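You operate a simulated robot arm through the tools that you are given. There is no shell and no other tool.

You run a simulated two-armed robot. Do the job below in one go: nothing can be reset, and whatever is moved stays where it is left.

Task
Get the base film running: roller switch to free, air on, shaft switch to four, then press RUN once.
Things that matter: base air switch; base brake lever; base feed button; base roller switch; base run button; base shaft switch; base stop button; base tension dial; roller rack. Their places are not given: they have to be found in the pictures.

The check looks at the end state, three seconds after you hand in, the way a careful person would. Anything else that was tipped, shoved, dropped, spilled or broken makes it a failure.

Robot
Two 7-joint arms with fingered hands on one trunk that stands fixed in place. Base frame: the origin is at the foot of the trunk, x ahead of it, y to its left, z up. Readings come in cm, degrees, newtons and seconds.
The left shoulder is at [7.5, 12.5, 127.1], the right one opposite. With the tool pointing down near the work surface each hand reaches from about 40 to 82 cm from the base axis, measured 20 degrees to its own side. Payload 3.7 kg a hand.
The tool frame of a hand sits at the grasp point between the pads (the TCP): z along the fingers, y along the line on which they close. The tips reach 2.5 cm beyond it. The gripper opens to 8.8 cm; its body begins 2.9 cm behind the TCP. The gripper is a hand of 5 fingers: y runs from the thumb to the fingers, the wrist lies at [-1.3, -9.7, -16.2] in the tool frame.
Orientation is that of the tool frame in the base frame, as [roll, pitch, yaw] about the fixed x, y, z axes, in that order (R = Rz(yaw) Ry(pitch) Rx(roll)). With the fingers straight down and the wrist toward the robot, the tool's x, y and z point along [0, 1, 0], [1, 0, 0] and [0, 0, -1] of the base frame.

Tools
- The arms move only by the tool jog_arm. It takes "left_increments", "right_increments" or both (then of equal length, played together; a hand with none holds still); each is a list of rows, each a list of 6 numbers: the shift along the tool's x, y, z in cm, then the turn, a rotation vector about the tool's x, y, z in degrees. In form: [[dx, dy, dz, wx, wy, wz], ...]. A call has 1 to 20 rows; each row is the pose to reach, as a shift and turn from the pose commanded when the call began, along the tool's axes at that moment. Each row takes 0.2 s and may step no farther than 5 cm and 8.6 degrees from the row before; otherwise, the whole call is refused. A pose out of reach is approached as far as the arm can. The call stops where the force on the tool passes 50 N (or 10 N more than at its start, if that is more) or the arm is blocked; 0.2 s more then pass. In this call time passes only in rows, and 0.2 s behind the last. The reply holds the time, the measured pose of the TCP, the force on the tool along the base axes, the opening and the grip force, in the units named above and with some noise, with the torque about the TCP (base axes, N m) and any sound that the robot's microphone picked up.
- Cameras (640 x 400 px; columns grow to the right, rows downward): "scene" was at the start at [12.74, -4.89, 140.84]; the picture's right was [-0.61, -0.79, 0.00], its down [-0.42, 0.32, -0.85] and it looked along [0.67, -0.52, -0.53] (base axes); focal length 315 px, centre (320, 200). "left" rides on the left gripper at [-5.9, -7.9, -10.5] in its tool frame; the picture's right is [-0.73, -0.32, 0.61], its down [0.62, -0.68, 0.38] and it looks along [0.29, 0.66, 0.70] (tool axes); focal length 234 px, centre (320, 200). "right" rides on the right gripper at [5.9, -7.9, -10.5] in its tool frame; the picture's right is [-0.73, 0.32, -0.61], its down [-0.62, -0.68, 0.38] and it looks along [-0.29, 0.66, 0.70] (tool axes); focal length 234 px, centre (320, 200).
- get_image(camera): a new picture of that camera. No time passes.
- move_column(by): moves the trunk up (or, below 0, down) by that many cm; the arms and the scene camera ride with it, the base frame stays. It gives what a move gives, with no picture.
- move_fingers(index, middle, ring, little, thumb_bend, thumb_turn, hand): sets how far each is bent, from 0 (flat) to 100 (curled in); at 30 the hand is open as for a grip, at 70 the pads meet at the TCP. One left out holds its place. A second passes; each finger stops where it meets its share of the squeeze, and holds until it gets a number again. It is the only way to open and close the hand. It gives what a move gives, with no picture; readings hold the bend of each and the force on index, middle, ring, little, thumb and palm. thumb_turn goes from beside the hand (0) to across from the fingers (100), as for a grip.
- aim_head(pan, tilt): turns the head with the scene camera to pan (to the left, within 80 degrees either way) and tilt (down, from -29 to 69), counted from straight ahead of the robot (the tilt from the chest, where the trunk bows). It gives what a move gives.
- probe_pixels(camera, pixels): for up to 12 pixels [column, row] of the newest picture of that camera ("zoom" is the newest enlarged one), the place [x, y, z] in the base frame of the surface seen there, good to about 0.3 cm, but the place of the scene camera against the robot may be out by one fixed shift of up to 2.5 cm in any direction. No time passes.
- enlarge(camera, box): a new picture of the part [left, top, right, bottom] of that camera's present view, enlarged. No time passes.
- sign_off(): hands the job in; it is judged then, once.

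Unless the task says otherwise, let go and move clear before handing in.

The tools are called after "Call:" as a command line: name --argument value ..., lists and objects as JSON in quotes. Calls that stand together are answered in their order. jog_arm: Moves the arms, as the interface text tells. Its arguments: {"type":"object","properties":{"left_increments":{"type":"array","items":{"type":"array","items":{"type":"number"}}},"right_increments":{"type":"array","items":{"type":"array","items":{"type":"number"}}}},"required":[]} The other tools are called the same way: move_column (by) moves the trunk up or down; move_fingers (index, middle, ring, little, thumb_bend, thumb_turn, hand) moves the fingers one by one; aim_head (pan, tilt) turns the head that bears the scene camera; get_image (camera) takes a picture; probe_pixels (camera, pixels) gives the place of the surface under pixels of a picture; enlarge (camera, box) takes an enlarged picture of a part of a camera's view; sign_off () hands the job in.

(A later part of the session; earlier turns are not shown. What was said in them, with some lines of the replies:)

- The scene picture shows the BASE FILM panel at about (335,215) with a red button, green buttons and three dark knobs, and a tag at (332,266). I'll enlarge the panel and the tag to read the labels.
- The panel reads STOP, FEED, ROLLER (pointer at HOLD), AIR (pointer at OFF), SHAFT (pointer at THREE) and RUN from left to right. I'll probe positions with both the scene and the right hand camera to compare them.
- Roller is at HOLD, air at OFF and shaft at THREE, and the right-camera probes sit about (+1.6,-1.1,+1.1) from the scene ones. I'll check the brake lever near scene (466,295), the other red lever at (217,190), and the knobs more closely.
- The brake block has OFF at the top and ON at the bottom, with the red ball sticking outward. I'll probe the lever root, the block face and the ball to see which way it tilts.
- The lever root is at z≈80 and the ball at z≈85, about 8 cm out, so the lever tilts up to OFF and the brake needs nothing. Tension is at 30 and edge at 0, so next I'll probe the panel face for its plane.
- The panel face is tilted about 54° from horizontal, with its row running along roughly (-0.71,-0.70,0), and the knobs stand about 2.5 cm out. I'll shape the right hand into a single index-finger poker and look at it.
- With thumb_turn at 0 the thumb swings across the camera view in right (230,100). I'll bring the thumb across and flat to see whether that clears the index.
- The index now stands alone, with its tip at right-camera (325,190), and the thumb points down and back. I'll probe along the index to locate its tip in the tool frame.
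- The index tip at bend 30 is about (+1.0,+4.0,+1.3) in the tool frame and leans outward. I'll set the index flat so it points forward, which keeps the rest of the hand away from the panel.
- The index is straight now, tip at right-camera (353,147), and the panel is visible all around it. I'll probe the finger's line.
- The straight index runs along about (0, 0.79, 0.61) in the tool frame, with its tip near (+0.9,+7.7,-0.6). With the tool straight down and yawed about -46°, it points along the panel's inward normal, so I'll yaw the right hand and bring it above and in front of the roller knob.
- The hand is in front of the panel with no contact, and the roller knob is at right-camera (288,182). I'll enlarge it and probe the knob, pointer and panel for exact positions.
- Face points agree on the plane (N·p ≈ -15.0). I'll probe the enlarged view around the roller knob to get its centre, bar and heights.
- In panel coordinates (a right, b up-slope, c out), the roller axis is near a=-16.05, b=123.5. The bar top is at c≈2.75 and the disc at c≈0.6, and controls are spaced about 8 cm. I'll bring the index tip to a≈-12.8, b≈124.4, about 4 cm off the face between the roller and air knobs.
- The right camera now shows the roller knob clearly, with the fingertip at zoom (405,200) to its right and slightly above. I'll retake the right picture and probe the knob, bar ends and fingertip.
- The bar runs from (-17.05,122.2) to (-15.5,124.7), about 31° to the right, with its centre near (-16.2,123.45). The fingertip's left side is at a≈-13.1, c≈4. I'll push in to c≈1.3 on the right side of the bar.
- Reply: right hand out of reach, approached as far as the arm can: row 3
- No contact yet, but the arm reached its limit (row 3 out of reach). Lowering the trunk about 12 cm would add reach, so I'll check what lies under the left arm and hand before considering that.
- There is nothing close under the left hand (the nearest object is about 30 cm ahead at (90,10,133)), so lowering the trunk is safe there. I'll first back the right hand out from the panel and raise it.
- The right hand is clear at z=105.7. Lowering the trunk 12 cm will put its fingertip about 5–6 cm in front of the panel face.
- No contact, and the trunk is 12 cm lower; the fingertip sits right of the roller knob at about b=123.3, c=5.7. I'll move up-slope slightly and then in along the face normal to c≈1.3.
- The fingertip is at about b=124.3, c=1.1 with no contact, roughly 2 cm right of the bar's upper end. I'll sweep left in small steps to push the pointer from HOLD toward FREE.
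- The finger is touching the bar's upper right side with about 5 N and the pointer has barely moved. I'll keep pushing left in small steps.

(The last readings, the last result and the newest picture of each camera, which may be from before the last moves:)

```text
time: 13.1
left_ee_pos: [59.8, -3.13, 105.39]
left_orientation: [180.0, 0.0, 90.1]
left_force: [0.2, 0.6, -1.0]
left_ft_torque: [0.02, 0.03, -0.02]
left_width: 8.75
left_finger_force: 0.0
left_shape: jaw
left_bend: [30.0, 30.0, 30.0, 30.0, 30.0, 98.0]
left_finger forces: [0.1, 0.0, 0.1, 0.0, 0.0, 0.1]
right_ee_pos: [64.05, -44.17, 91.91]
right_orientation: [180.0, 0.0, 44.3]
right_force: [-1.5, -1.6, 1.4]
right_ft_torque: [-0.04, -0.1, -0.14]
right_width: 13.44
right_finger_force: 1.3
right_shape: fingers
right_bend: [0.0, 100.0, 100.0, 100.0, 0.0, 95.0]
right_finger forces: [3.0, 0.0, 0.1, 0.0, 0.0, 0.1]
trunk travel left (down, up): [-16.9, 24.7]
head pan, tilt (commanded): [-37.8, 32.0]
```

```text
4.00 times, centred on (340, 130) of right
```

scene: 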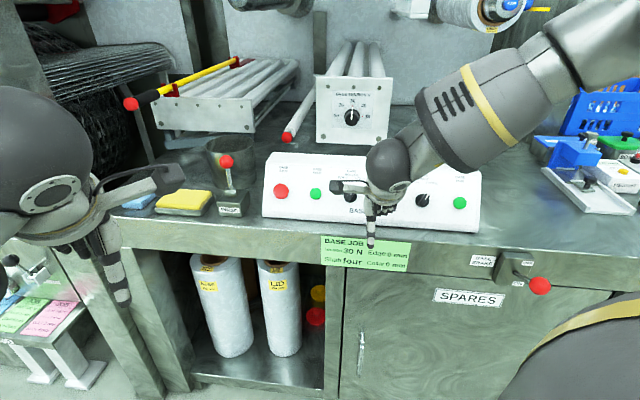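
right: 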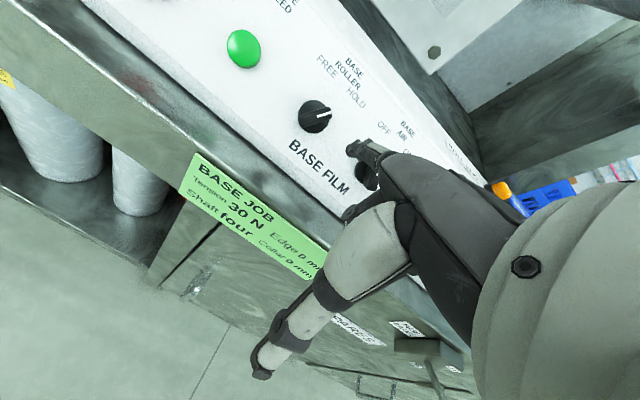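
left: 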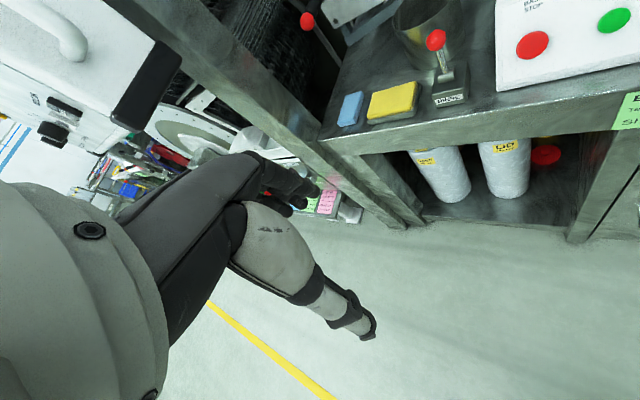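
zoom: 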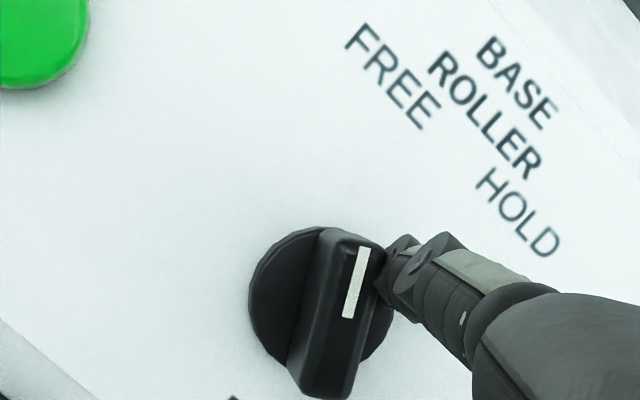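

The pointer has swung to FREE, with the mark now aligned toward the FREE label at zoom (390,75). I'll back off to the right and look at the resting position.

Call:
jog_arm --right_increments '[[-0.6, 0, 0, 0, 0, 0], [-1.4, 0, 0, 0, 0, 0], [-2.2, 0, 0, 0, 0, 0]]'

Call:
enlarge --camera "right" --box '[240, 60, 420, 180]'

Call:
enlarge --camera "scene" --box '[260, 140, 480, 270]'

```text
time: 13.9
left_ee_pos: [59.71, -3.21, 105.37]
left_orientation: [-180.0, 0.0, 90.1]
left_force: [-0.3, 0.6, 0.4]
left_ft_torque: [0.0, -0.02, 0.0]
left_width: 8.76
left_finger_force: 0.1
left_shape: jaw
left_bend: [30.0, 30.0, 30.0, 30.0, 30.0, 98.0]
left_finger forces: [0.1, 0.0, 0.0, 0.0, 0.0, 0.0]
right_ee_pos: [62.28, -45.69, 91.91]
right_orientation: [180.0, 0.0, 44.4]
right_force: [-0.5, 0.4, -0.3]
right_ft_torque: [0.0, -0.02, 0.03]
right_width: 13.24
right_finger_force: 0.1
right_shape: fingers
right_bend: [0.0, 100.0, 100.0, 100.0, 0.0, 95.0]
right_finger forces: [0.0, 0.1, 0.0, 0.1, 0.0, 0.1]
trunk travel left (down, up): [-16.9, 24.7]
head pan, tilt (commanded): [-37.8, 32.0]
```

```text
3.33 times, centred on (330, 120) of right
```

zoom: 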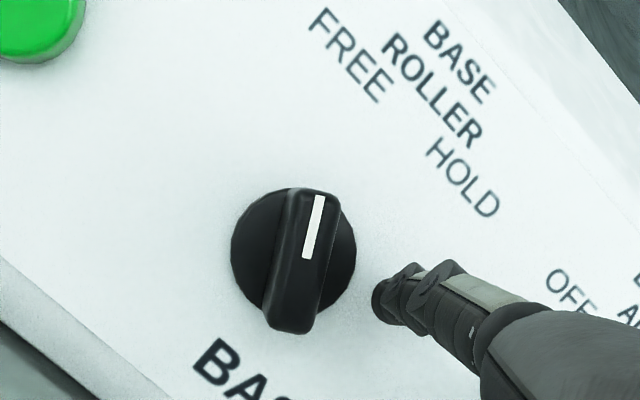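

```text
2.91 times, centred on (370, 205) of scene
```

zoom: 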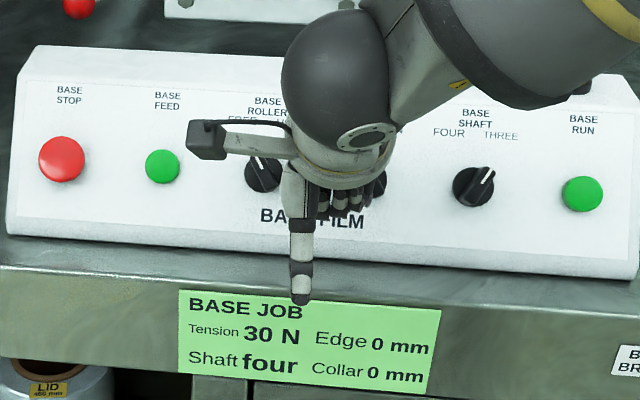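

The roller pointer rests on FREE in both views (scene zoom (258,165) now leans left) and the hand is free of contact. Next is the AIR knob 8 cm to the right, so I'll slide the finger right until it reaches the left side of its bar.

Call:
jog_arm --right_increments '[[-1.0, 0, 0, 0, 0, 0], [-2.0, 0, 0, 0, 0, 0], [-2.8, 0, 0, 0, 0, 0], [-3.2, 0, 0, 0, 0, 0], [-3.5, 0, 0, 0, 0, 0], [-3.8, 0, 0, 0, 0, 0]]'

Call:
enlarge --camera "right" --box '[260, 80, 420, 200]'

Call:
enlarge --camera "scene" --box '[260, 140, 480, 270]'

```text
time: 15.3
left_ee_pos: [59.8, -3.21, 105.26]
left_orientation: [-179.8, 0.1, 90.2]
left_force: [-1.2, 0.0, 0.4]
left_ft_torque: [0.0, -0.02, -0.02]
left_width: 8.76
left_finger_force: 0.1
left_shape: jaw
left_bend: [30.0, 30.0, 30.0, 30.0, 30.0, 98.0]
left_finger forces: [0.0, 0.0, 0.1, 0.0, 0.1, 0.1]
right_ee_pos: [59.62, -48.25, 91.92]
right_orientation: [-180.0, 0.1, 44.4]
right_force: [0.1, -0.9, 0.2]
right_ft_torque: [0.03, 0.0, -0.02]
right_width: 13.25
right_finger_force: 0.1
right_shape: fingers
right_bend: [0.0, 100.0, 100.0, 100.0, 0.0, 95.0]
right_finger forces: [0.0, 0.0, 0.1, 0.0, 0.1, 0.0]
trunk travel left (down, up): [-16.9, 24.7]
head pan, tilt (commanded): [-37.8, 32.0]
```

```text
3.33 times, centred on (340, 140) of right
```

zoom: 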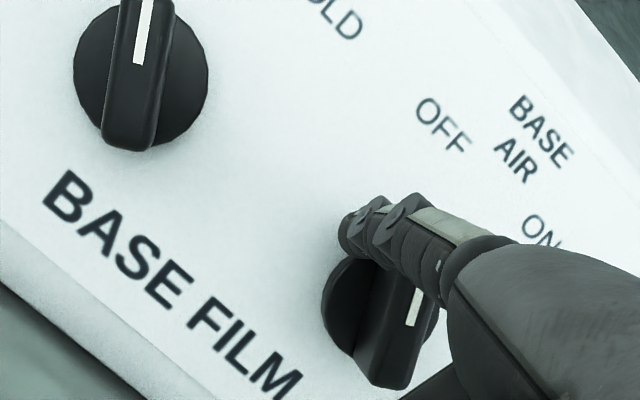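

```text
2.91 times, centred on (370, 205) of scene
```

zoom: 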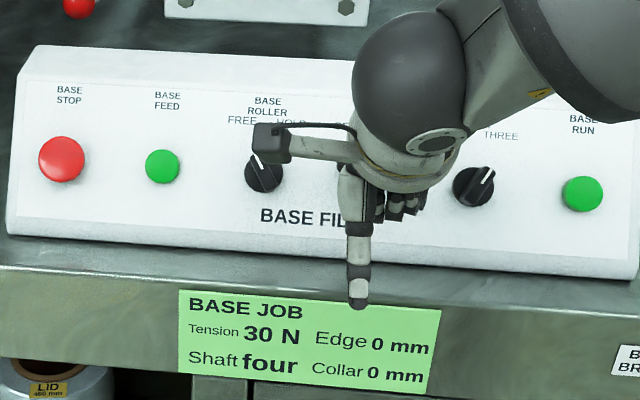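

No contact yet; the fingertip is at zoom (345,235), just left of the AIR bar's upper end, with AIR still at OFF. I'll continue right in small steps.

Call:
jog_arm --right_increments '[[-0.25, 0, 0, 0, 0, 0], [-0.5, 0, 0, 0, 0, 0], [-0.75, 0, 0, 0, 0, 0], [-1.0, 0, 0, 0, 0, 0]]'

Call:
enlarge --camera "right" --box '[260, 80, 420, 200]'

```text
time: 16.3
left_ee_pos: [59.74, -3.04, 105.33]
left_orientation: [-179.9, 0.0, 90.1]
left_force: [0.3, -0.3, 0.1]
left_ft_torque: [0.02, 0.0, -0.01]
left_width: 8.77
left_finger_force: 0.1
left_shape: jaw
left_bend: [30.0, 30.0, 30.0, 30.0, 30.0, 98.0]
left_finger forces: [0.1, 0.0, 0.1, 0.0, 0.0, 0.2]
right_ee_pos: [59.0, -48.95, 91.96]
right_orientation: [180.0, 0.0, 44.4]
right_force: [5.8, 3.6, 1.5]
right_ft_torque: [-0.12, 0.01, 0.4]
right_width: 13.42
right_finger_force: 2.7
right_shape: fingers
right_bend: [0.0, 100.0, 100.0, 100.0, 0.0, 95.0]
right_finger forces: [5.6, 0.0, 0.1, 0.1, 0.0, 0.0]
trunk travel left (down, up): [-16.9, 24.7]
head pan, tilt (commanded): [-37.8, 32.0]
```

```text
3.33 times, centred on (340, 140) of right
```

zoom: 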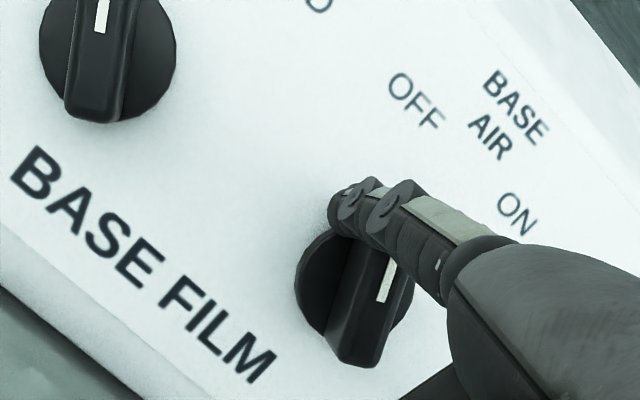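

The finger now presses the AIR bar's left side with about 7 N, and the pointer has started only slightly. I'll keep pushing right.

Call:
jog_arm --right_increments '[[-0.2, 0, 0, 0, 0, 0], [-0.4, 0, 0, 0, 0, 0], [-0.6, 0, 0, 0, 0, 0], [-0.8, 0, 0, 0, 0, 0]]'

Call:
enlarge --camera "right" --box '[260, 80, 420, 200]'

```text
time: 17.3
left_ee_pos: [59.73, -3.09, 105.34]
left_orientation: [180.0, 0.1, 90.1]
left_force: [-0.4, -0.1, 0.3]
left_ft_torque: [-0.02, 0.0, 0.0]
left_width: 8.77
left_finger_force: 0.2
left_shape: jaw
left_bend: [30.0, 30.0, 30.0, 30.0, 30.0, 98.0]
left_finger forces: [0.0, 0.0, 0.1, 0.0, 0.0, 0.0]
right_ee_pos: [58.48, -49.63, 92.13]
right_orientation: [179.9, 0.0, 44.4]
right_force: [5.7, 0.1, 5.2]
right_ft_torque: [-0.24, -0.29, 0.22]
right_width: 13.86
right_finger_force: 3.8
right_shape: fingers
right_bend: [0.0, 100.0, 100.0, 100.0, 0.0, 95.0]
right_finger forces: [7.3, 0.0, 0.0, 0.0, 0.1, 0.1]
trunk travel left (down, up): [-16.9, 24.7]
head pan, tilt (commanded): [-37.8, 32.0]
```

```text
3.33 times, centred on (340, 140) of right
```

zoom: 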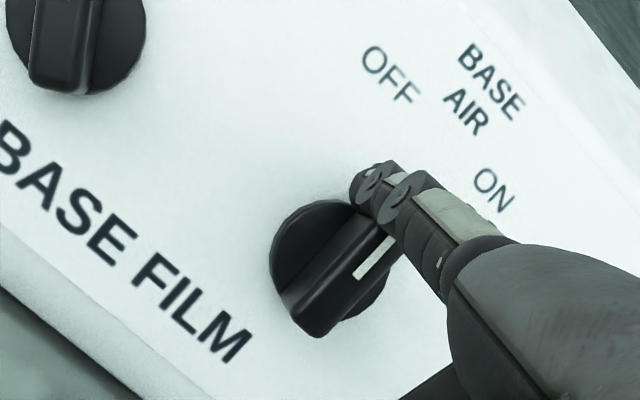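

The AIR pointer is now about midway and the finger is riding up over the bar's end, since the upward force has grown to 5 N and the index is bending back. I'll back off left, drop down-slope about 0.7 cm, and look again.

Call:
jog_arm --right_increments '[[0.4, 0, 0, 0, 0, 0], [1.0, 0, 0, 0, 0, 0], [1.4, 0, 0, 0, 0, 0], [1.4, -0.4, 0.57, 0, 0, 0]]'

Call:
enlarge --camera "right" --box '[260, 80, 420, 200]'

```text
time: 18.3
left_ee_pos: [59.76, -3.0, 105.25]
left_orientation: [-179.9, -0.1, 90.1]
left_force: [0.4, -0.6, 0.3]
left_ft_torque: [-0.03, 0.0, -0.03]
left_width: 8.74
left_finger_force: 0.1
left_shape: jaw
left_bend: [30.0, 30.0, 30.0, 30.0, 30.0, 98.0]
left_finger forces: [0.0, 0.0, 0.0, 0.0, 0.0, 0.0]
right_ee_pos: [59.04, -48.35, 91.32]
right_orientation: [-179.8, 0.1, 44.2]
right_force: [0.2, 1.6, -1.0]
right_ft_torque: [0.04, 0.03, 0.11]
right_width: 13.23
right_finger_force: 0.7
right_shape: fingers
right_bend: [0.0, 100.0, 100.0, 100.0, 0.0, 95.0]
right_finger forces: [1.3, 0.0, 0.0, 0.0, 0.1, 0.0]
trunk travel left (down, up): [-16.9, 24.7]
head pan, tilt (commanded): [-37.8, 32.0]
```

```text
3.33 times, centred on (340, 140) of right
```

zoom: 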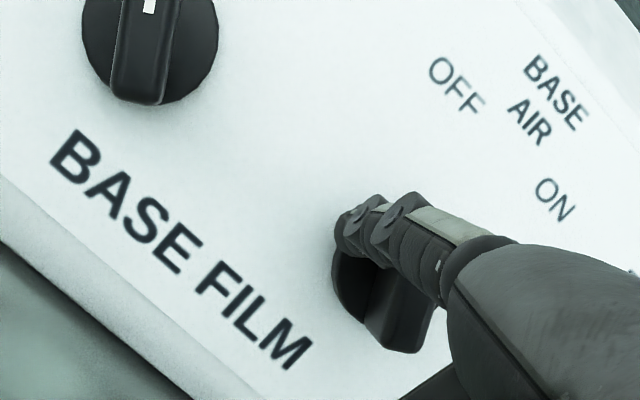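

AIR sprang back to OFF, so it has a detent and needs pushing past the middle. The finger now sits lower against the bar's left side with light contact, so I'll push right along an arc that rises slightly as the bar turns.

Call:
jog_arm --right_increments '[[-0.2, 0.1, -0.13, 0, 0, 0], [-0.4, 0.18, -0.25, 0, 0, 0], [-0.6, 0.26, -0.36, 0, 0, 0], [-0.8, 0.3, -0.42, 0, 0, 0], [-1.0, 0.32, -0.45, 0, 0, 0]]'

Call:
enlarge --camera "right" --box '[260, 80, 420, 200]'

```text
time: 19.5
left_ee_pos: [59.66, -3.16, 105.36]
left_orientation: [-179.9, 0.0, 90.1]
left_force: [-0.1, -0.3, 0.1]
left_ft_torque: [-0.03, -0.01, -0.01]
left_width: 8.76
left_finger_force: 0.1
left_shape: jaw
left_bend: [30.0, 30.0, 30.0, 30.0, 30.0, 98.0]
left_finger forces: [0.1, 0.0, 0.1, 0.0, 0.0, 0.1]
right_ee_pos: [58.55, -49.23, 91.78]
right_orientation: [180.0, 0.0, 44.3]
right_force: [1.9, 0.5, 0.4]
right_ft_torque: [-0.04, 0.03, 0.18]
right_width: 13.29
right_finger_force: 1.5
right_shape: fingers
right_bend: [0.0, 100.0, 100.0, 100.0, 0.0, 95.0]
right_finger forces: [1.7, 0.1, 0.0, 0.0, 0.2, 0.1]
trunk travel left (down, up): [-16.9, 24.7]
head pan, tilt (commanded): [-37.8, 32.0]
```

```text
3.33 times, centred on (340, 140) of right
```

zoom: 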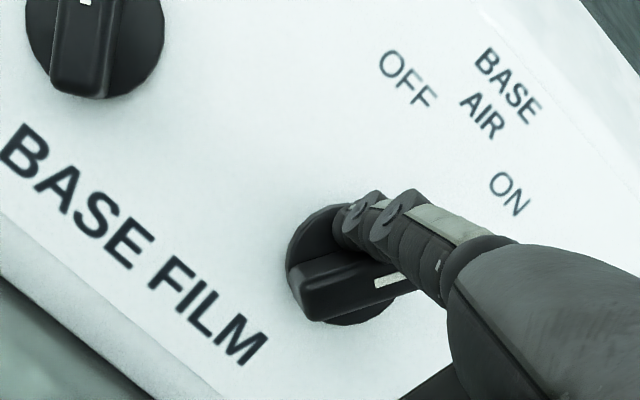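

The AIR bar has swung across to ON (zoom (350,285), same attitude the roller had at HOLD). I'll ease off up-left and retract along the normal, then check it.

Call:
jog_arm --right_increments '[[0.4, 0.15, -0.2, 0, 0, 0], [0.5, -1.0, -1.0, 0, 0, 0], [0.5, -2.6, -2.1, 0, 0, 0], [0.5, -3.5, -2.8, 0, 0, 0]]'

Call:
enlarge --camera "right" --box '[240, 60, 440, 210]'

Call:
enlarge --camera "scene" --box '[260, 140, 480, 270]'

```text
time: 20.5
left_ee_pos: [59.69, -3.15, 105.35]
left_orientation: [180.0, 0.0, 90.2]
left_force: [-1.1, 0.4, 0.3]
left_ft_torque: [-0.03, -0.03, 0.01]
left_width: 8.76
left_finger_force: 0.0
left_shape: jaw
left_bend: [30.0, 30.0, 30.0, 30.0, 30.0, 98.0]
left_finger forces: [0.0, 0.1, 0.0, 0.1, 0.0, 0.1]
right_ee_pos: [56.5, -46.48, 94.69]
right_orientation: [-180.0, 0.1, 44.5]
right_force: [-0.3, 0.2, 0.4]
right_ft_torque: [0.01, -0.03, -0.03]
right_width: 13.23
right_finger_force: 0.2
right_shape: fingers
right_bend: [0.0, 100.0, 100.0, 100.0, 0.0, 95.0]
right_finger forces: [0.0, 0.0, 0.0, 0.1, 0.0, 0.0]
trunk travel left (down, up): [-16.9, 24.7]
head pan, tilt (commanded): [-37.8, 32.0]
```

```text
2.67 times, centred on (340, 135) of right
```

zoom: 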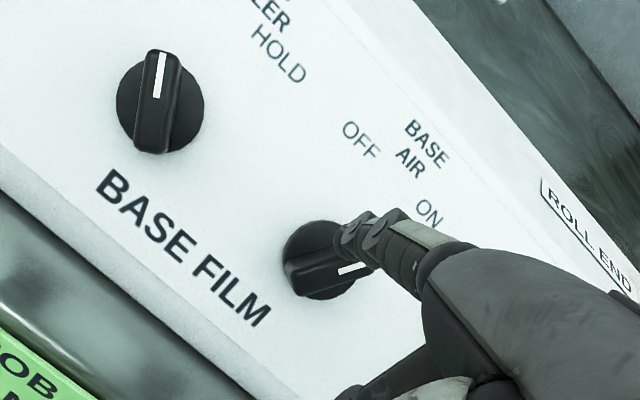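

```text
2.91 times, centred on (370, 205) of scene
```

zoom: 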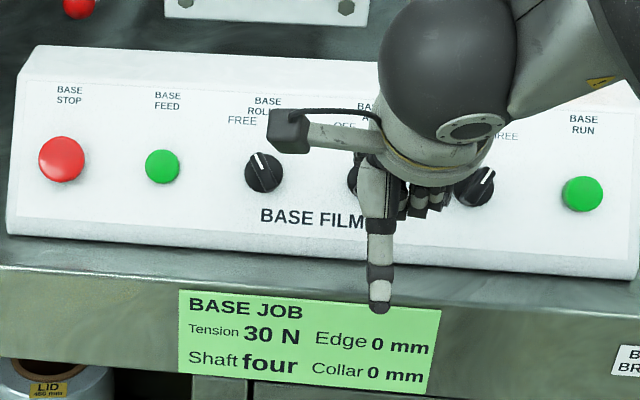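

AIR rests at ON and ROLLER at FREE, with no contact on the hand. I'll move right about 11.7 cm while staying out from the face, so the finger is to the right of the SHAFT knob.

Call:
jog_arm --right_increments '[[-3.0, 0, 0, 0, 0, 0], [-6.0, 0, 0, 0, 0, 0], [-9.0, 0, 0, 0, 0, 0], [-11.7, 0, 0, 0, 0, 0]]'

Call:
get_image --camera "right"

Call:
enlarge --camera "right" --box '[240, 60, 400, 180]'

Call:
get_image --camera "scene"

```text
time: 21.5
left_ee_pos: [59.7, -3.17, 105.38]
left_orientation: [-179.9, -0.1, 90.0]
left_force: [0.7, 0.1, -0.4]
left_ft_torque: [0.0, 0.03, 0.0]
left_width: 8.75
left_finger_force: 0.1
left_shape: jaw
left_bend: [30.0, 30.0, 30.0, 30.0, 30.0, 98.0]
left_finger forces: [0.0, 0.1, 0.1, 0.1, 0.0, 0.0]
right_ee_pos: [48.13, -54.79, 94.82]
right_orientation: [-179.9, 0.0, 44.3]
right_force: [-0.1, 0.3, 0.5]
right_ft_torque: [0.01, 0.02, -0.01]
right_width: 13.23
right_finger_force: 0.2
right_shape: fingers
right_bend: [0.0, 100.0, 100.0, 100.0, 0.0, 95.0]
right_finger forces: [0.0, 0.0, 0.1, 0.0, 0.0, 0.0]
trunk travel left (down, up): [-16.9, 24.7]
head pan, tilt (commanded): [-37.8, 32.0]
```

```text
taken
```

right: 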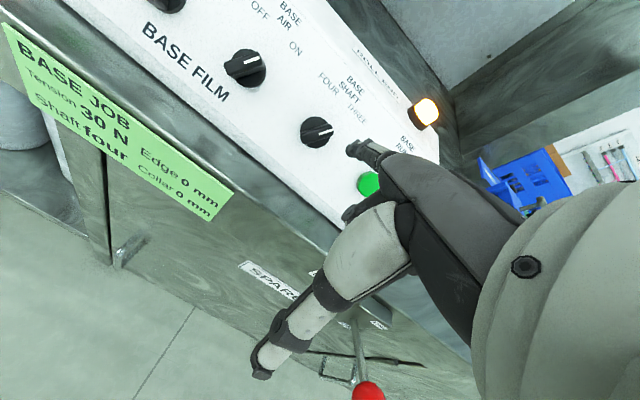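

```text
3.33 times, centred on (320, 120) of right
```

zoom: 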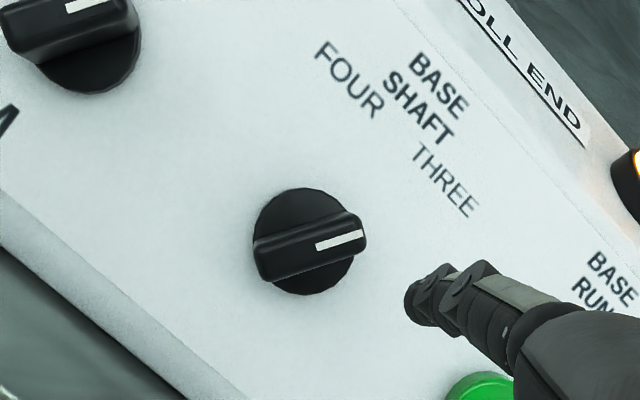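

```text
taken
```

scene: 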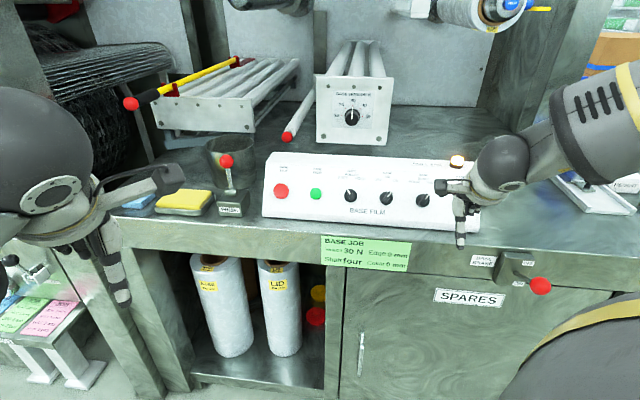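

SHAFT still points at THREE and the ROLL END lamp at right-camera (424,110) is lit now. I'll probe the shaft knob's bar and the RUN button for exact positions before going in.

Call:
probe_pixels --camera "zoom" --pixels '[[258, 255], [363, 233], [310, 245], [320, 243], [295, 205], [410, 310], [425, 300], [408, 295]]'

Call:
probe_pixels --camera "right" --pixels '[[368, 184], [362, 180], [372, 190], [368, 174], [424, 110], [367, 390]]'

Call:
enlarge --camera "scene" --box '[260, 130, 500, 270]'

```text
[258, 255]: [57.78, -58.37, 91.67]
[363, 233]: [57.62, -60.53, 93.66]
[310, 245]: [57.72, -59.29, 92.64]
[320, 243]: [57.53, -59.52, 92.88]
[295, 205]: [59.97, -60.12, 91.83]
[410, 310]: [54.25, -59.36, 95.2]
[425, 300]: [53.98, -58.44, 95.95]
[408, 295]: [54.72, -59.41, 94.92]
```

```text
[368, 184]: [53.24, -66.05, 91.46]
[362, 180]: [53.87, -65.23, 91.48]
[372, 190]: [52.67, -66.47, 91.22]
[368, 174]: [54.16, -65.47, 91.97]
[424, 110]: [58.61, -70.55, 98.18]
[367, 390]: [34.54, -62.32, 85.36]
```

```text
2.67 times, centred on (380, 200) of scene
```

zoom: 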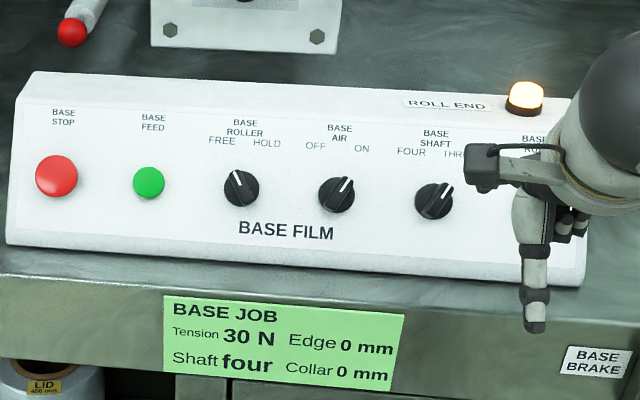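

The shaft bar centre is at about (0.1,123.6) in panel coordinates and RUN at (7.98,123.6). The scene view confirms roller FREE, air ON and shaft THREE. I'll bring the fingertip in on the right side of the shaft bar, slightly lower than I did for the roller.

Call:
jog_arm --right_increments '[[0, 0.8, 0.85, 0, 0, 0], [0, 1.65, 1.72, 0, 0, 0], [0, 2.5, 2.6, 0, 0, 0], [0, 3.29, 3.44, 0, 0, 0]]'

Call:
enlarge --camera "right" --box '[240, 60, 400, 180]'

```text
time: 22.5
left_ee_pos: [59.71, -3.01, 105.31]
left_orientation: [180.0, 0.0, 90.1]
left_force: [0.8, 0.0, 0.6]
left_ft_torque: [-0.03, -0.05, 0.03]
left_width: 8.74
left_finger_force: 0.0
left_shape: jaw
left_bend: [30.0, 30.0, 30.0, 30.0, 30.0, 98.0]
left_finger forces: [0.0, 0.1, 0.1, 0.0, 0.0, 0.1]
right_ee_pos: [50.52, -57.22, 91.15]
right_orientation: [180.0, 0.1, 44.3]
right_force: [0.3, 0.2, 0.0]
right_ft_torque: [0.0, 0.01, -0.05]
right_width: 13.23
right_finger_force: 0.1
right_shape: fingers
right_bend: [0.0, 100.0, 100.0, 100.0, 0.0, 95.0]
right_finger forces: [0.0, 0.1, 0.0, 0.0, 0.0, 0.0]
trunk travel left (down, up): [-16.9, 24.7]
head pan, tilt (commanded): [-37.8, 32.0]
```

```text
3.33 times, centred on (320, 120) of right
```

zoom: 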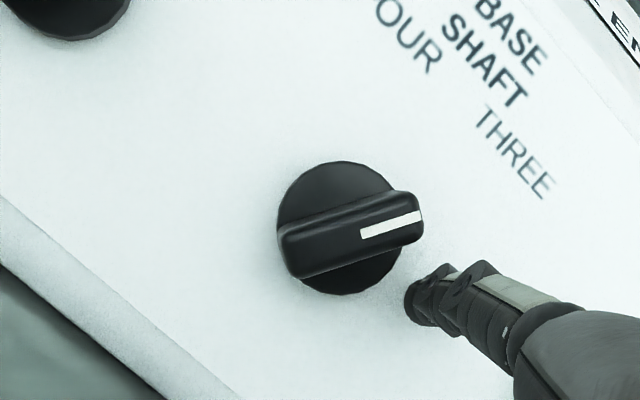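

The fingertip is at the lower right of the SHAFT bar with no contact. I'll sweep left with a slight rise to push the pointer from THREE to FOUR.

Call:
jog_arm --right_increments '[[0.6, 0, 0, 0, 0, 0], [1.1, 0, 0, 0, 0, 0], [1.4, 0.06, -0.08, 0, 0, 0], [1.65, 0.12, -0.17, 0, 0, 0], [1.9, 0.2, -0.27, 0, 0, 0], [2.1, 0.26, -0.36, 0, 0, 0], [2.3, 0.3, -0.42, 0, 0, 0]]'

Call:
enlarge --camera "right" --box '[240, 60, 400, 180]'

```text
time: 24.1
left_ee_pos: [59.56, -3.15, 105.42]
left_orientation: [-180.0, -0.1, 90.1]
left_force: [0.7, -0.1, -0.1]
left_ft_torque: [-0.01, -0.02, 0.02]
left_width: 8.75
left_finger_force: 0.1
left_shape: jaw
left_bend: [30.0, 30.0, 30.0, 30.0, 30.0, 98.0]
left_finger forces: [0.0, 0.0, 0.0, 0.0, 0.0, 0.0]
right_ee_pos: [52.3, -55.67, 91.85]
right_orientation: [180.0, 0.0, 44.4]
right_force: [-3.5, -2.0, 2.3]
right_ft_torque: [-0.14, -0.23, -0.22]
right_width: 13.55
right_finger_force: 1.8
right_shape: fingers
right_bend: [0.0, 100.0, 100.0, 100.0, 0.0, 95.0]
right_finger forces: [4.6, 0.0, 0.0, 0.0, 0.0, 0.1]
trunk travel left (down, up): [-16.9, 24.7]
head pan, tilt (commanded): [-37.8, 32.0]
```

```text
3.33 times, centred on (320, 120) of right
```

zoom: 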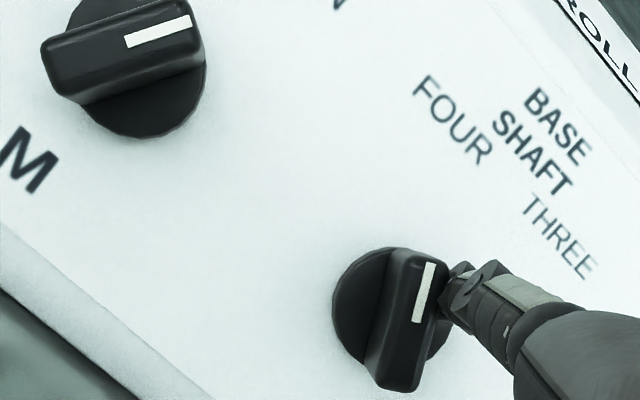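

The SHAFT pointer has turned to FOUR (zoom (425,290), same attitude as the roller at FREE). I'll back off right and out, then check the lamp and knobs.

Call:
jog_arm --right_increments '[[-0.6, 0, 0, 0, 0, 0], [-1.6, -0.1, -0.1, 0, 0, 0], [-2.4, -1.2, -0.9, 0, 0, 0], [-2.6, -2.6, -1.9, 0, 0, 0], [-2.6, -4.0, -2.9, 0, 0, 0]]'

Call:
get_image --camera "right"

Call:
enlarge --camera "scene" --box '[260, 130, 500, 270]'

```text
time: 25.3
left_ee_pos: [59.7, -3.17, 105.37]
left_orientation: [179.9, 0.0, 90.2]
left_force: [0.0, 1.2, -0.1]
left_ft_torque: [0.02, -0.01, -0.04]
left_width: 8.75
left_finger_force: 0.1
left_shape: jaw
left_bend: [30.0, 30.0, 30.0, 30.0, 30.0, 98.0]
left_finger forces: [0.0, 0.0, 0.0, 0.0, 0.0, 0.1]
right_ee_pos: [47.53, -54.47, 94.65]
right_orientation: [-180.0, 0.0, 44.5]
right_force: [-0.5, 0.0, -0.3]
right_ft_torque: [-0.04, 0.01, 0.01]
right_width: 13.26
right_finger_force: 0.1
right_shape: fingers
right_bend: [0.0, 100.0, 100.0, 100.0, 0.0, 95.0]
right_finger forces: [0.0, 0.0, 0.1, 0.0, 0.1, 0.0]
trunk travel left (down, up): [-16.9, 24.7]
head pan, tilt (commanded): [-37.8, 32.0]
```

```text
taken
```

right: 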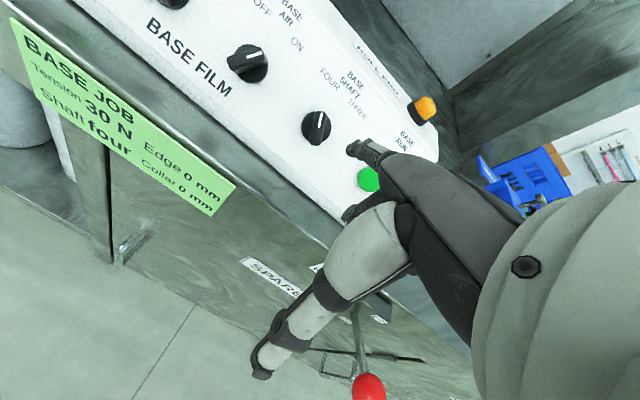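

```text
2.67 times, centred on (380, 200) of scene
```

zoom: 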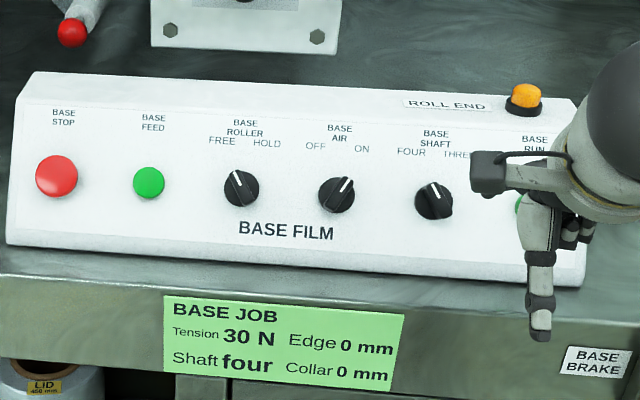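

All three switches are set (roller FREE, air ON, shaft FOUR) and the ROLL END lamp has gone out. Next I'll line the fingertip up in front of the RUN button at (7.98,123.6), about 4.5 cm off the face.

Call:
jog_arm --right_increments '[[-1.6, 0, 0, 0, 0, 0], [-3.2, 0.3, 0.4, 0, 0, 0], [-4.86, 0.9, 1.45, 0, 0, 0]]'

Call:
get_image --camera "right"

Call:
enlarge --camera "right" --box '[280, 90, 420, 200]'

Call:
get_image --camera "scene"

```text
time: 26.1
left_ee_pos: [59.73, -3.09, 105.26]
left_orientation: [-179.9, 0.0, 90.0]
left_force: [-0.1, -0.1, 1.0]
left_ft_torque: [-0.05, 0.03, -0.02]
left_width: 8.76
left_finger_force: 0.0
left_shape: jaw
left_bend: [30.0, 30.0, 30.0, 30.0, 30.0, 98.0]
left_finger forces: [0.0, 0.1, 0.1, 0.1, 0.0, 0.1]
right_ee_pos: [44.74, -58.7, 93.1]
right_orientation: [180.0, -0.1, 44.3]
right_force: [-0.5, 0.3, -0.4]
right_ft_torque: [-0.01, 0.02, -0.02]
right_width: 13.29
right_finger_force: 0.0
right_shape: fingers
right_bend: [0.0, 100.0, 100.0, 100.0, 0.0, 95.0]
right_finger forces: [0.0, 0.0, 0.0, 0.1, 0.1, 0.0]
trunk travel left (down, up): [-16.9, 24.7]
head pan, tilt (commanded): [-37.8, 32.0]
```

```text
taken
```

right: 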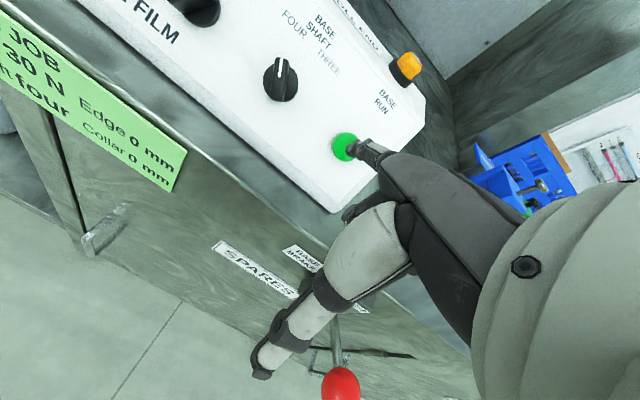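

```text
3.64 times, centred on (350, 145) of right
```

zoom: 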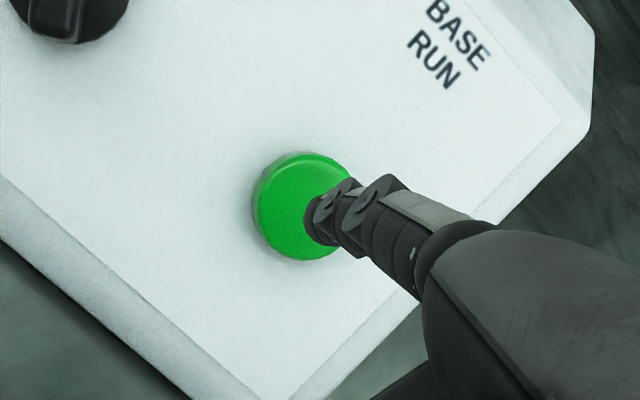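

```text
taken
```

scene: 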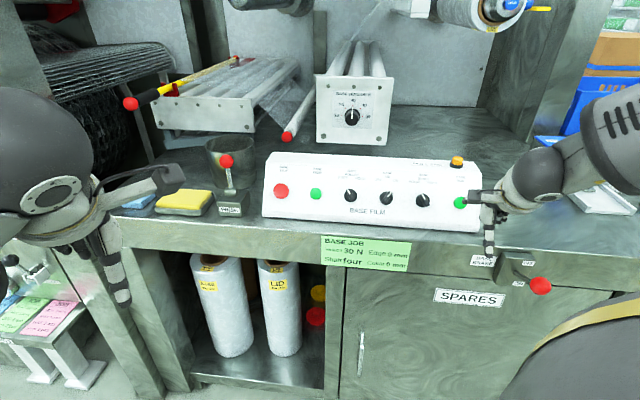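

The film web is now visible near the rack at scene (285,95), and the fingertip sits in front of RUN (right zoom (310,225) over the button at (295,205)). Before pressing, I'll enlarge the machine area to check it, and bring the finger close without touching.

Call:
enlarge --camera "scene" --box '[110, 0, 560, 160]'

Call:
jog_arm --right_increments '[[0, 0.9, 0.65, 0, 0, 0], [0, 1.8, 1.3, 0, 0, 0], [0, 2.35, 1.7, 0, 0, 0]]'

Call:
enlarge --camera "right" --box '[280, 90, 420, 200]'

```text
1.42 times, centred on (335, 80) of scene
```

zoom: 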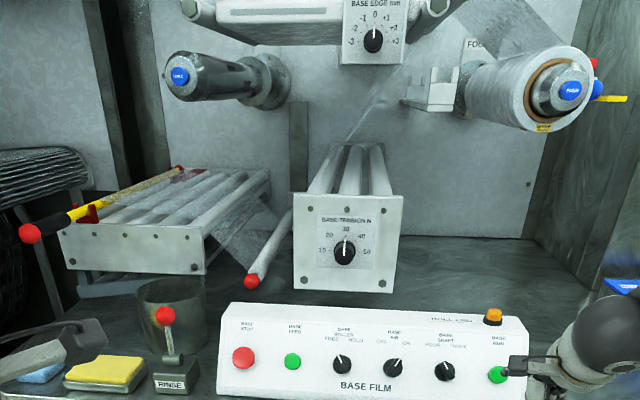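

```text
time: 26.9
left_ee_pos: [59.72, -3.13, 105.31]
left_orientation: [180.0, -0.1, 90.1]
left_force: [0.1, -0.1, 0.1]
left_ft_torque: [0.04, 0.03, -0.01]
left_width: 8.72
left_finger_force: 0.1
left_shape: jaw
left_bend: [30.0, 30.0, 30.0, 30.0, 30.0, 98.0]
left_finger forces: [0.0, 0.0, 0.0, 0.1, 0.0, 0.0]
right_ee_pos: [46.38, -60.35, 91.4]
right_orientation: [180.0, 0.0, 44.4]
right_force: [-0.3, 0.6, 0.3]
right_ft_torque: [0.01, -0.04, 0.0]
right_width: 13.24
right_finger_force: 0.0
right_shape: fingers
right_bend: [0.0, 100.0, 100.0, 100.0, 0.0, 95.0]
right_finger forces: [0.0, 0.1, 0.0, 0.1, 0.1, 0.0]
trunk travel left (down, up): [-16.9, 24.7]
head pan, tilt (commanded): [-37.8, 32.0]
```

```text
3.64 times, centred on (350, 145) of right
```

zoom: 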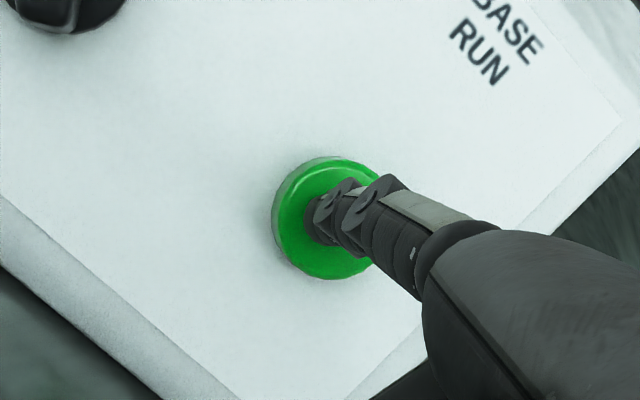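

The fingertip is centred over RUN, about 0.6 cm short of touching, with nothing in contact. I'll press inward in small steps.

Call:
jog_arm --right_increments '[[0, 0.24, 0.18, 0, 0, 0], [0, 0.4, 0.3, 0, 0, 0], [0, 0.57, 0.41, 0, 0, 0], [0, 0.73, 0.53, 0, 0, 0], [0, 0.89, 0.65, 0, 0, 0]]'

Call:
enlarge --camera "right" --box '[280, 90, 420, 200]'

Call:
enlarge --camera "scene" --box '[110, 0, 560, 240]'

```text
time: 28.1
left_ee_pos: [59.61, -2.84, 105.61]
left_orientation: [179.8, 0.2, 90.1]
left_force: [-0.2, -0.3, -0.7]
left_ft_torque: [0.0, 0.04, -0.03]
left_width: 8.77
left_finger_force: 0.0
left_shape: jaw
left_bend: [30.0, 30.0, 30.0, 30.0, 30.0, 98.0]
left_finger forces: [0.0, 0.0, 0.1, 0.0, 0.0, 0.1]
right_ee_pos: [46.98, -60.67, 91.14]
right_orientation: [179.8, 0.0, 44.4]
right_force: [-9.9, 8.8, 10.0]
right_ft_torque: [-0.62, -0.66, 0.1]
right_width: 13.17
right_finger_force: 8.8
right_shape: fingers
right_bend: [0.0, 100.0, 100.0, 100.0, 0.0, 95.0]
right_finger forces: [17.2, 0.0, 0.0, 0.0, 0.0, 0.0]
trunk travel left (down, up): [-16.9, 24.7]
head pan, tilt (commanded): [-37.8, 32.0]
heard: click
```

```text
3.64 times, centred on (350, 145) of right
```

zoom: 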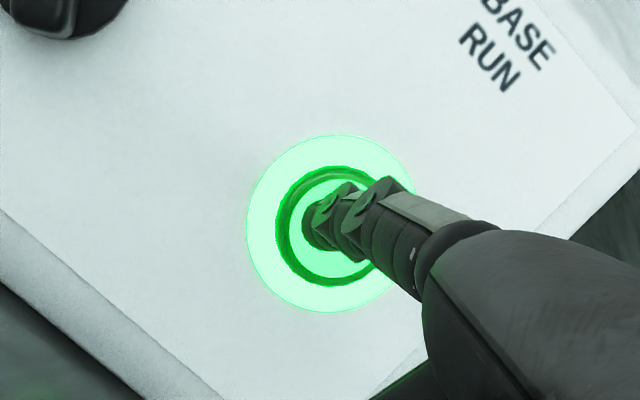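

```text
1.42 times, centred on (335, 120) of scene
```

zoom: 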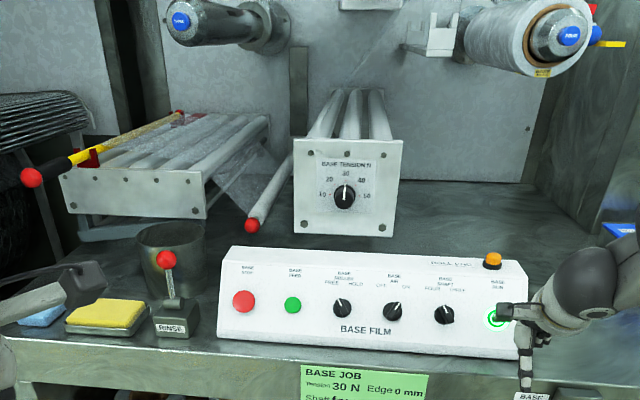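

A click was heard and the RUN button's ring is lit green, with 17 N on the finger. I'll retract straight out along the normal so it is pressed only once.

Call:
jog_arm --right_increments '[[0, -0.9, -0.65, 0, 0, 0], [0, -2.4, -1.75, 0, 0, 0], [0, -4.4, -3.2, 0, 0, 0], [0, -6.5, -5.0, 0, 0, 0], [0, -8.0, -8.0, 0, 0, 0]]'

Call:
get_image --camera "right"

Call:
get_image --camera "scene"

Call:
enlarge --camera "scene" --box '[110, 0, 560, 240]'

```text
time: 29.3
left_ee_pos: [59.65, -2.94, 105.4]
left_orientation: [-180.0, 0.0, 90.1]
left_force: [0.4, 0.7, 0.3]
left_ft_torque: [0.01, 0.01, -0.01]
left_width: 8.79
left_finger_force: 0.1
left_shape: jaw
left_bend: [30.0, 30.0, 30.0, 30.0, 30.0, 98.0]
left_finger forces: [0.0, 0.1, 0.0, 0.1, 0.0, 0.1]
right_ee_pos: [41.43, -55.2, 98.91]
right_orientation: [-179.9, 0.0, 44.2]
right_force: [-0.2, 0.3, -0.4]
right_ft_torque: [-0.01, 0.0, 0.02]
right_width: 13.27
right_finger_force: 0.0
right_shape: fingers
right_bend: [0.0, 100.0, 100.0, 100.0, 0.0, 95.0]
right_finger forces: [0.0, 0.0, 0.1, 0.0, 0.0, 0.0]
trunk travel left (down, up): [-16.9, 24.7]
head pan, tilt (commanded): [-37.8, 32.0]
```

```text
taken
```

right: 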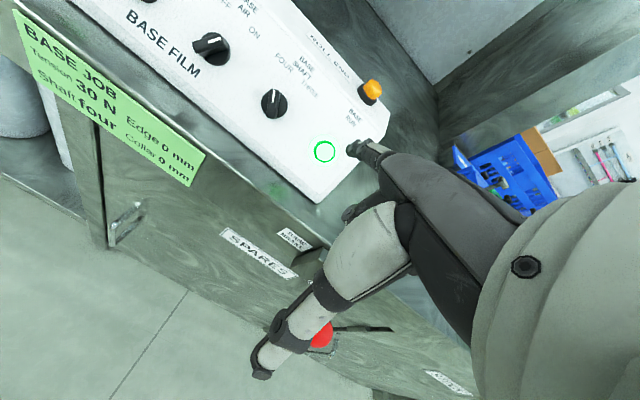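

```text
taken
```

scene: 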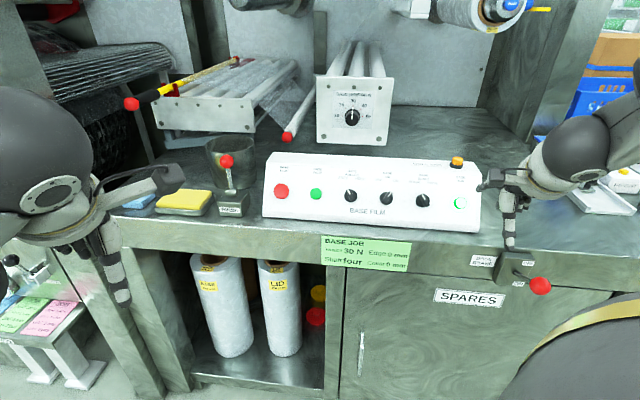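

```text
1.42 times, centred on (335, 120) of scene
```

zoom: 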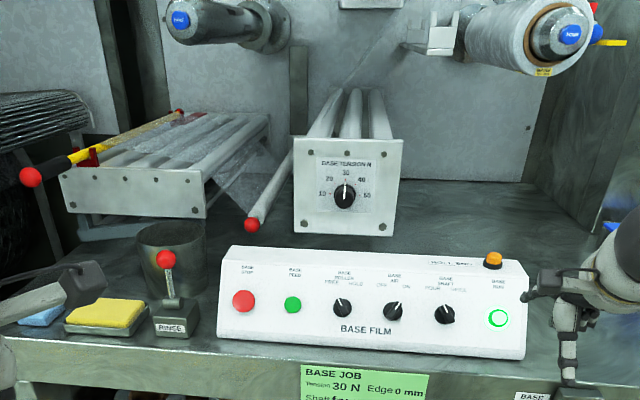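

The RUN ring stays lit after release, at scene zoom (498,318), and the film is threaded over the rollers with no contact on the hand. I'll lift the right hand further clear and check that the running state holds.

Call:
jog_arm --right_increments '[[0, -1.5, -3.0, 0, 0, 0], [0, -3.0, -6.0, 0, 0, 0], [0, -4.5, -9.0, 0, 0, 0], [0, -6.0, -12.0, 0, 0, 0], [0, -6.0, -13.0, 0, 0, 0], [0, -6.0, -13.0, 0, 0, 0], [0, -6.0, -13.0, 0, 0, 0]]'

Call:
get_image --camera "scene"

Call:
enlarge --camera "scene" --box '[250, 130, 560, 310]'

Call:
enlarge --camera "right" --box '[0, 0, 640, 400]'

```text
time: 30.9
left_ee_pos: [59.64, -3.03, 105.32]
left_orientation: [-179.9, 0.0, 90.1]
left_force: [0.5, -0.3, -0.1]
left_ft_torque: [-0.01, -0.01, 0.01]
left_width: 8.77
left_finger_force: 0.1
left_shape: jaw
left_bend: [30.0, 30.0, 30.0, 30.0, 30.0, 98.0]
left_finger forces: [0.0, 0.1, 0.1, 0.0, 0.0, 0.0]
right_ee_pos: [37.23, -50.78, 111.9]
right_orientation: [-179.9, 0.0, 44.3]
right_force: [-0.4, 0.4, -0.1]
right_ft_torque: [0.0, 0.02, 0.0]
right_width: 13.28
right_finger_force: 0.1
right_shape: fingers
right_bend: [0.0, 100.0, 100.0, 100.0, 0.0, 95.0]
right_finger forces: [0.1, 0.0, 0.0, 0.1, 0.0, 0.1]
trunk travel left (down, up): [-16.9, 24.7]
head pan, tilt (commanded): [-37.8, 32.0]
```

```text
taken
```

scene: 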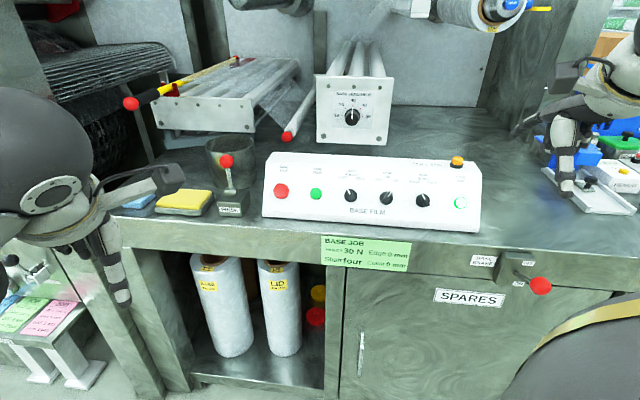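

```text
2.06 times, centred on (405, 220) of scene
```

zoom: 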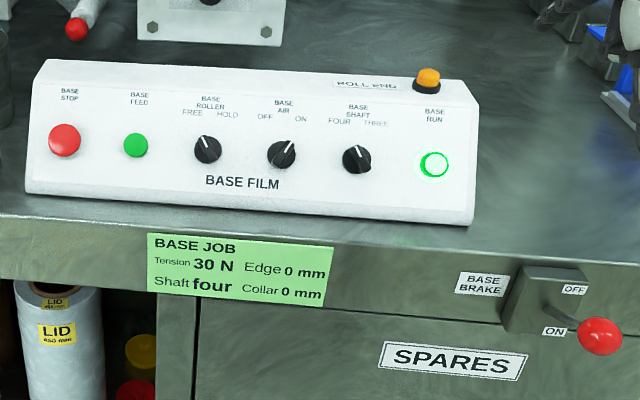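

```text
1.00 times, centred on (320, 200) of right (not enlarged: the box is as wide or as high as the picture)
```

zoom: 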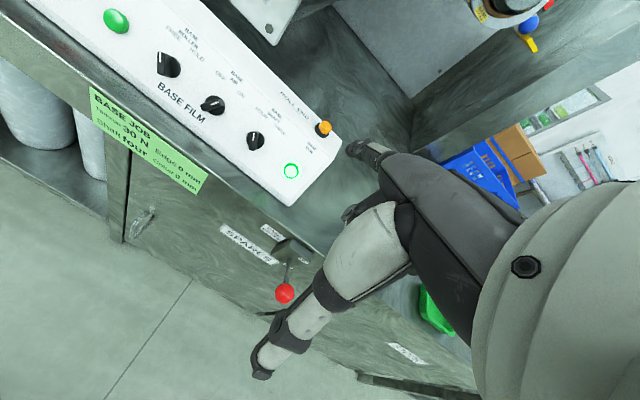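

RUN is still lit (zoom (434,164)), ROLL END is off, and the pointers read FREE, ON and FOUR. The brake lever and tension dial are unchanged, and both hands are clear with no forces on them, so I'm handing in.

Call:
sign_off

```text
The job is handed in.
```

The base film is running. The roller switch is at FREE, air is ON, the shaft switch is at FOUR, and I pressed RUN once, with a click and its green light on.

- **Running state:** the RUN light was still on in the last picture before I handed in. The ROLL END lamp had come on after air was switched on, and it went out when the shaft went to four.
- **Air switch:** my first push only got it halfway and it sprang back to OFF. The second push took it to ON, and it stayed there.
- **Everything else:** the brake lever is still at OFF and the tension dial still at 30. I didn't touch the feed or stop buttons. I saw nothing tipped or moved.
- **Robot position:** I lowered the trunk 12 cm to reach the panel and left it there. The right hand is backed off and raised, and the left hand was never used.
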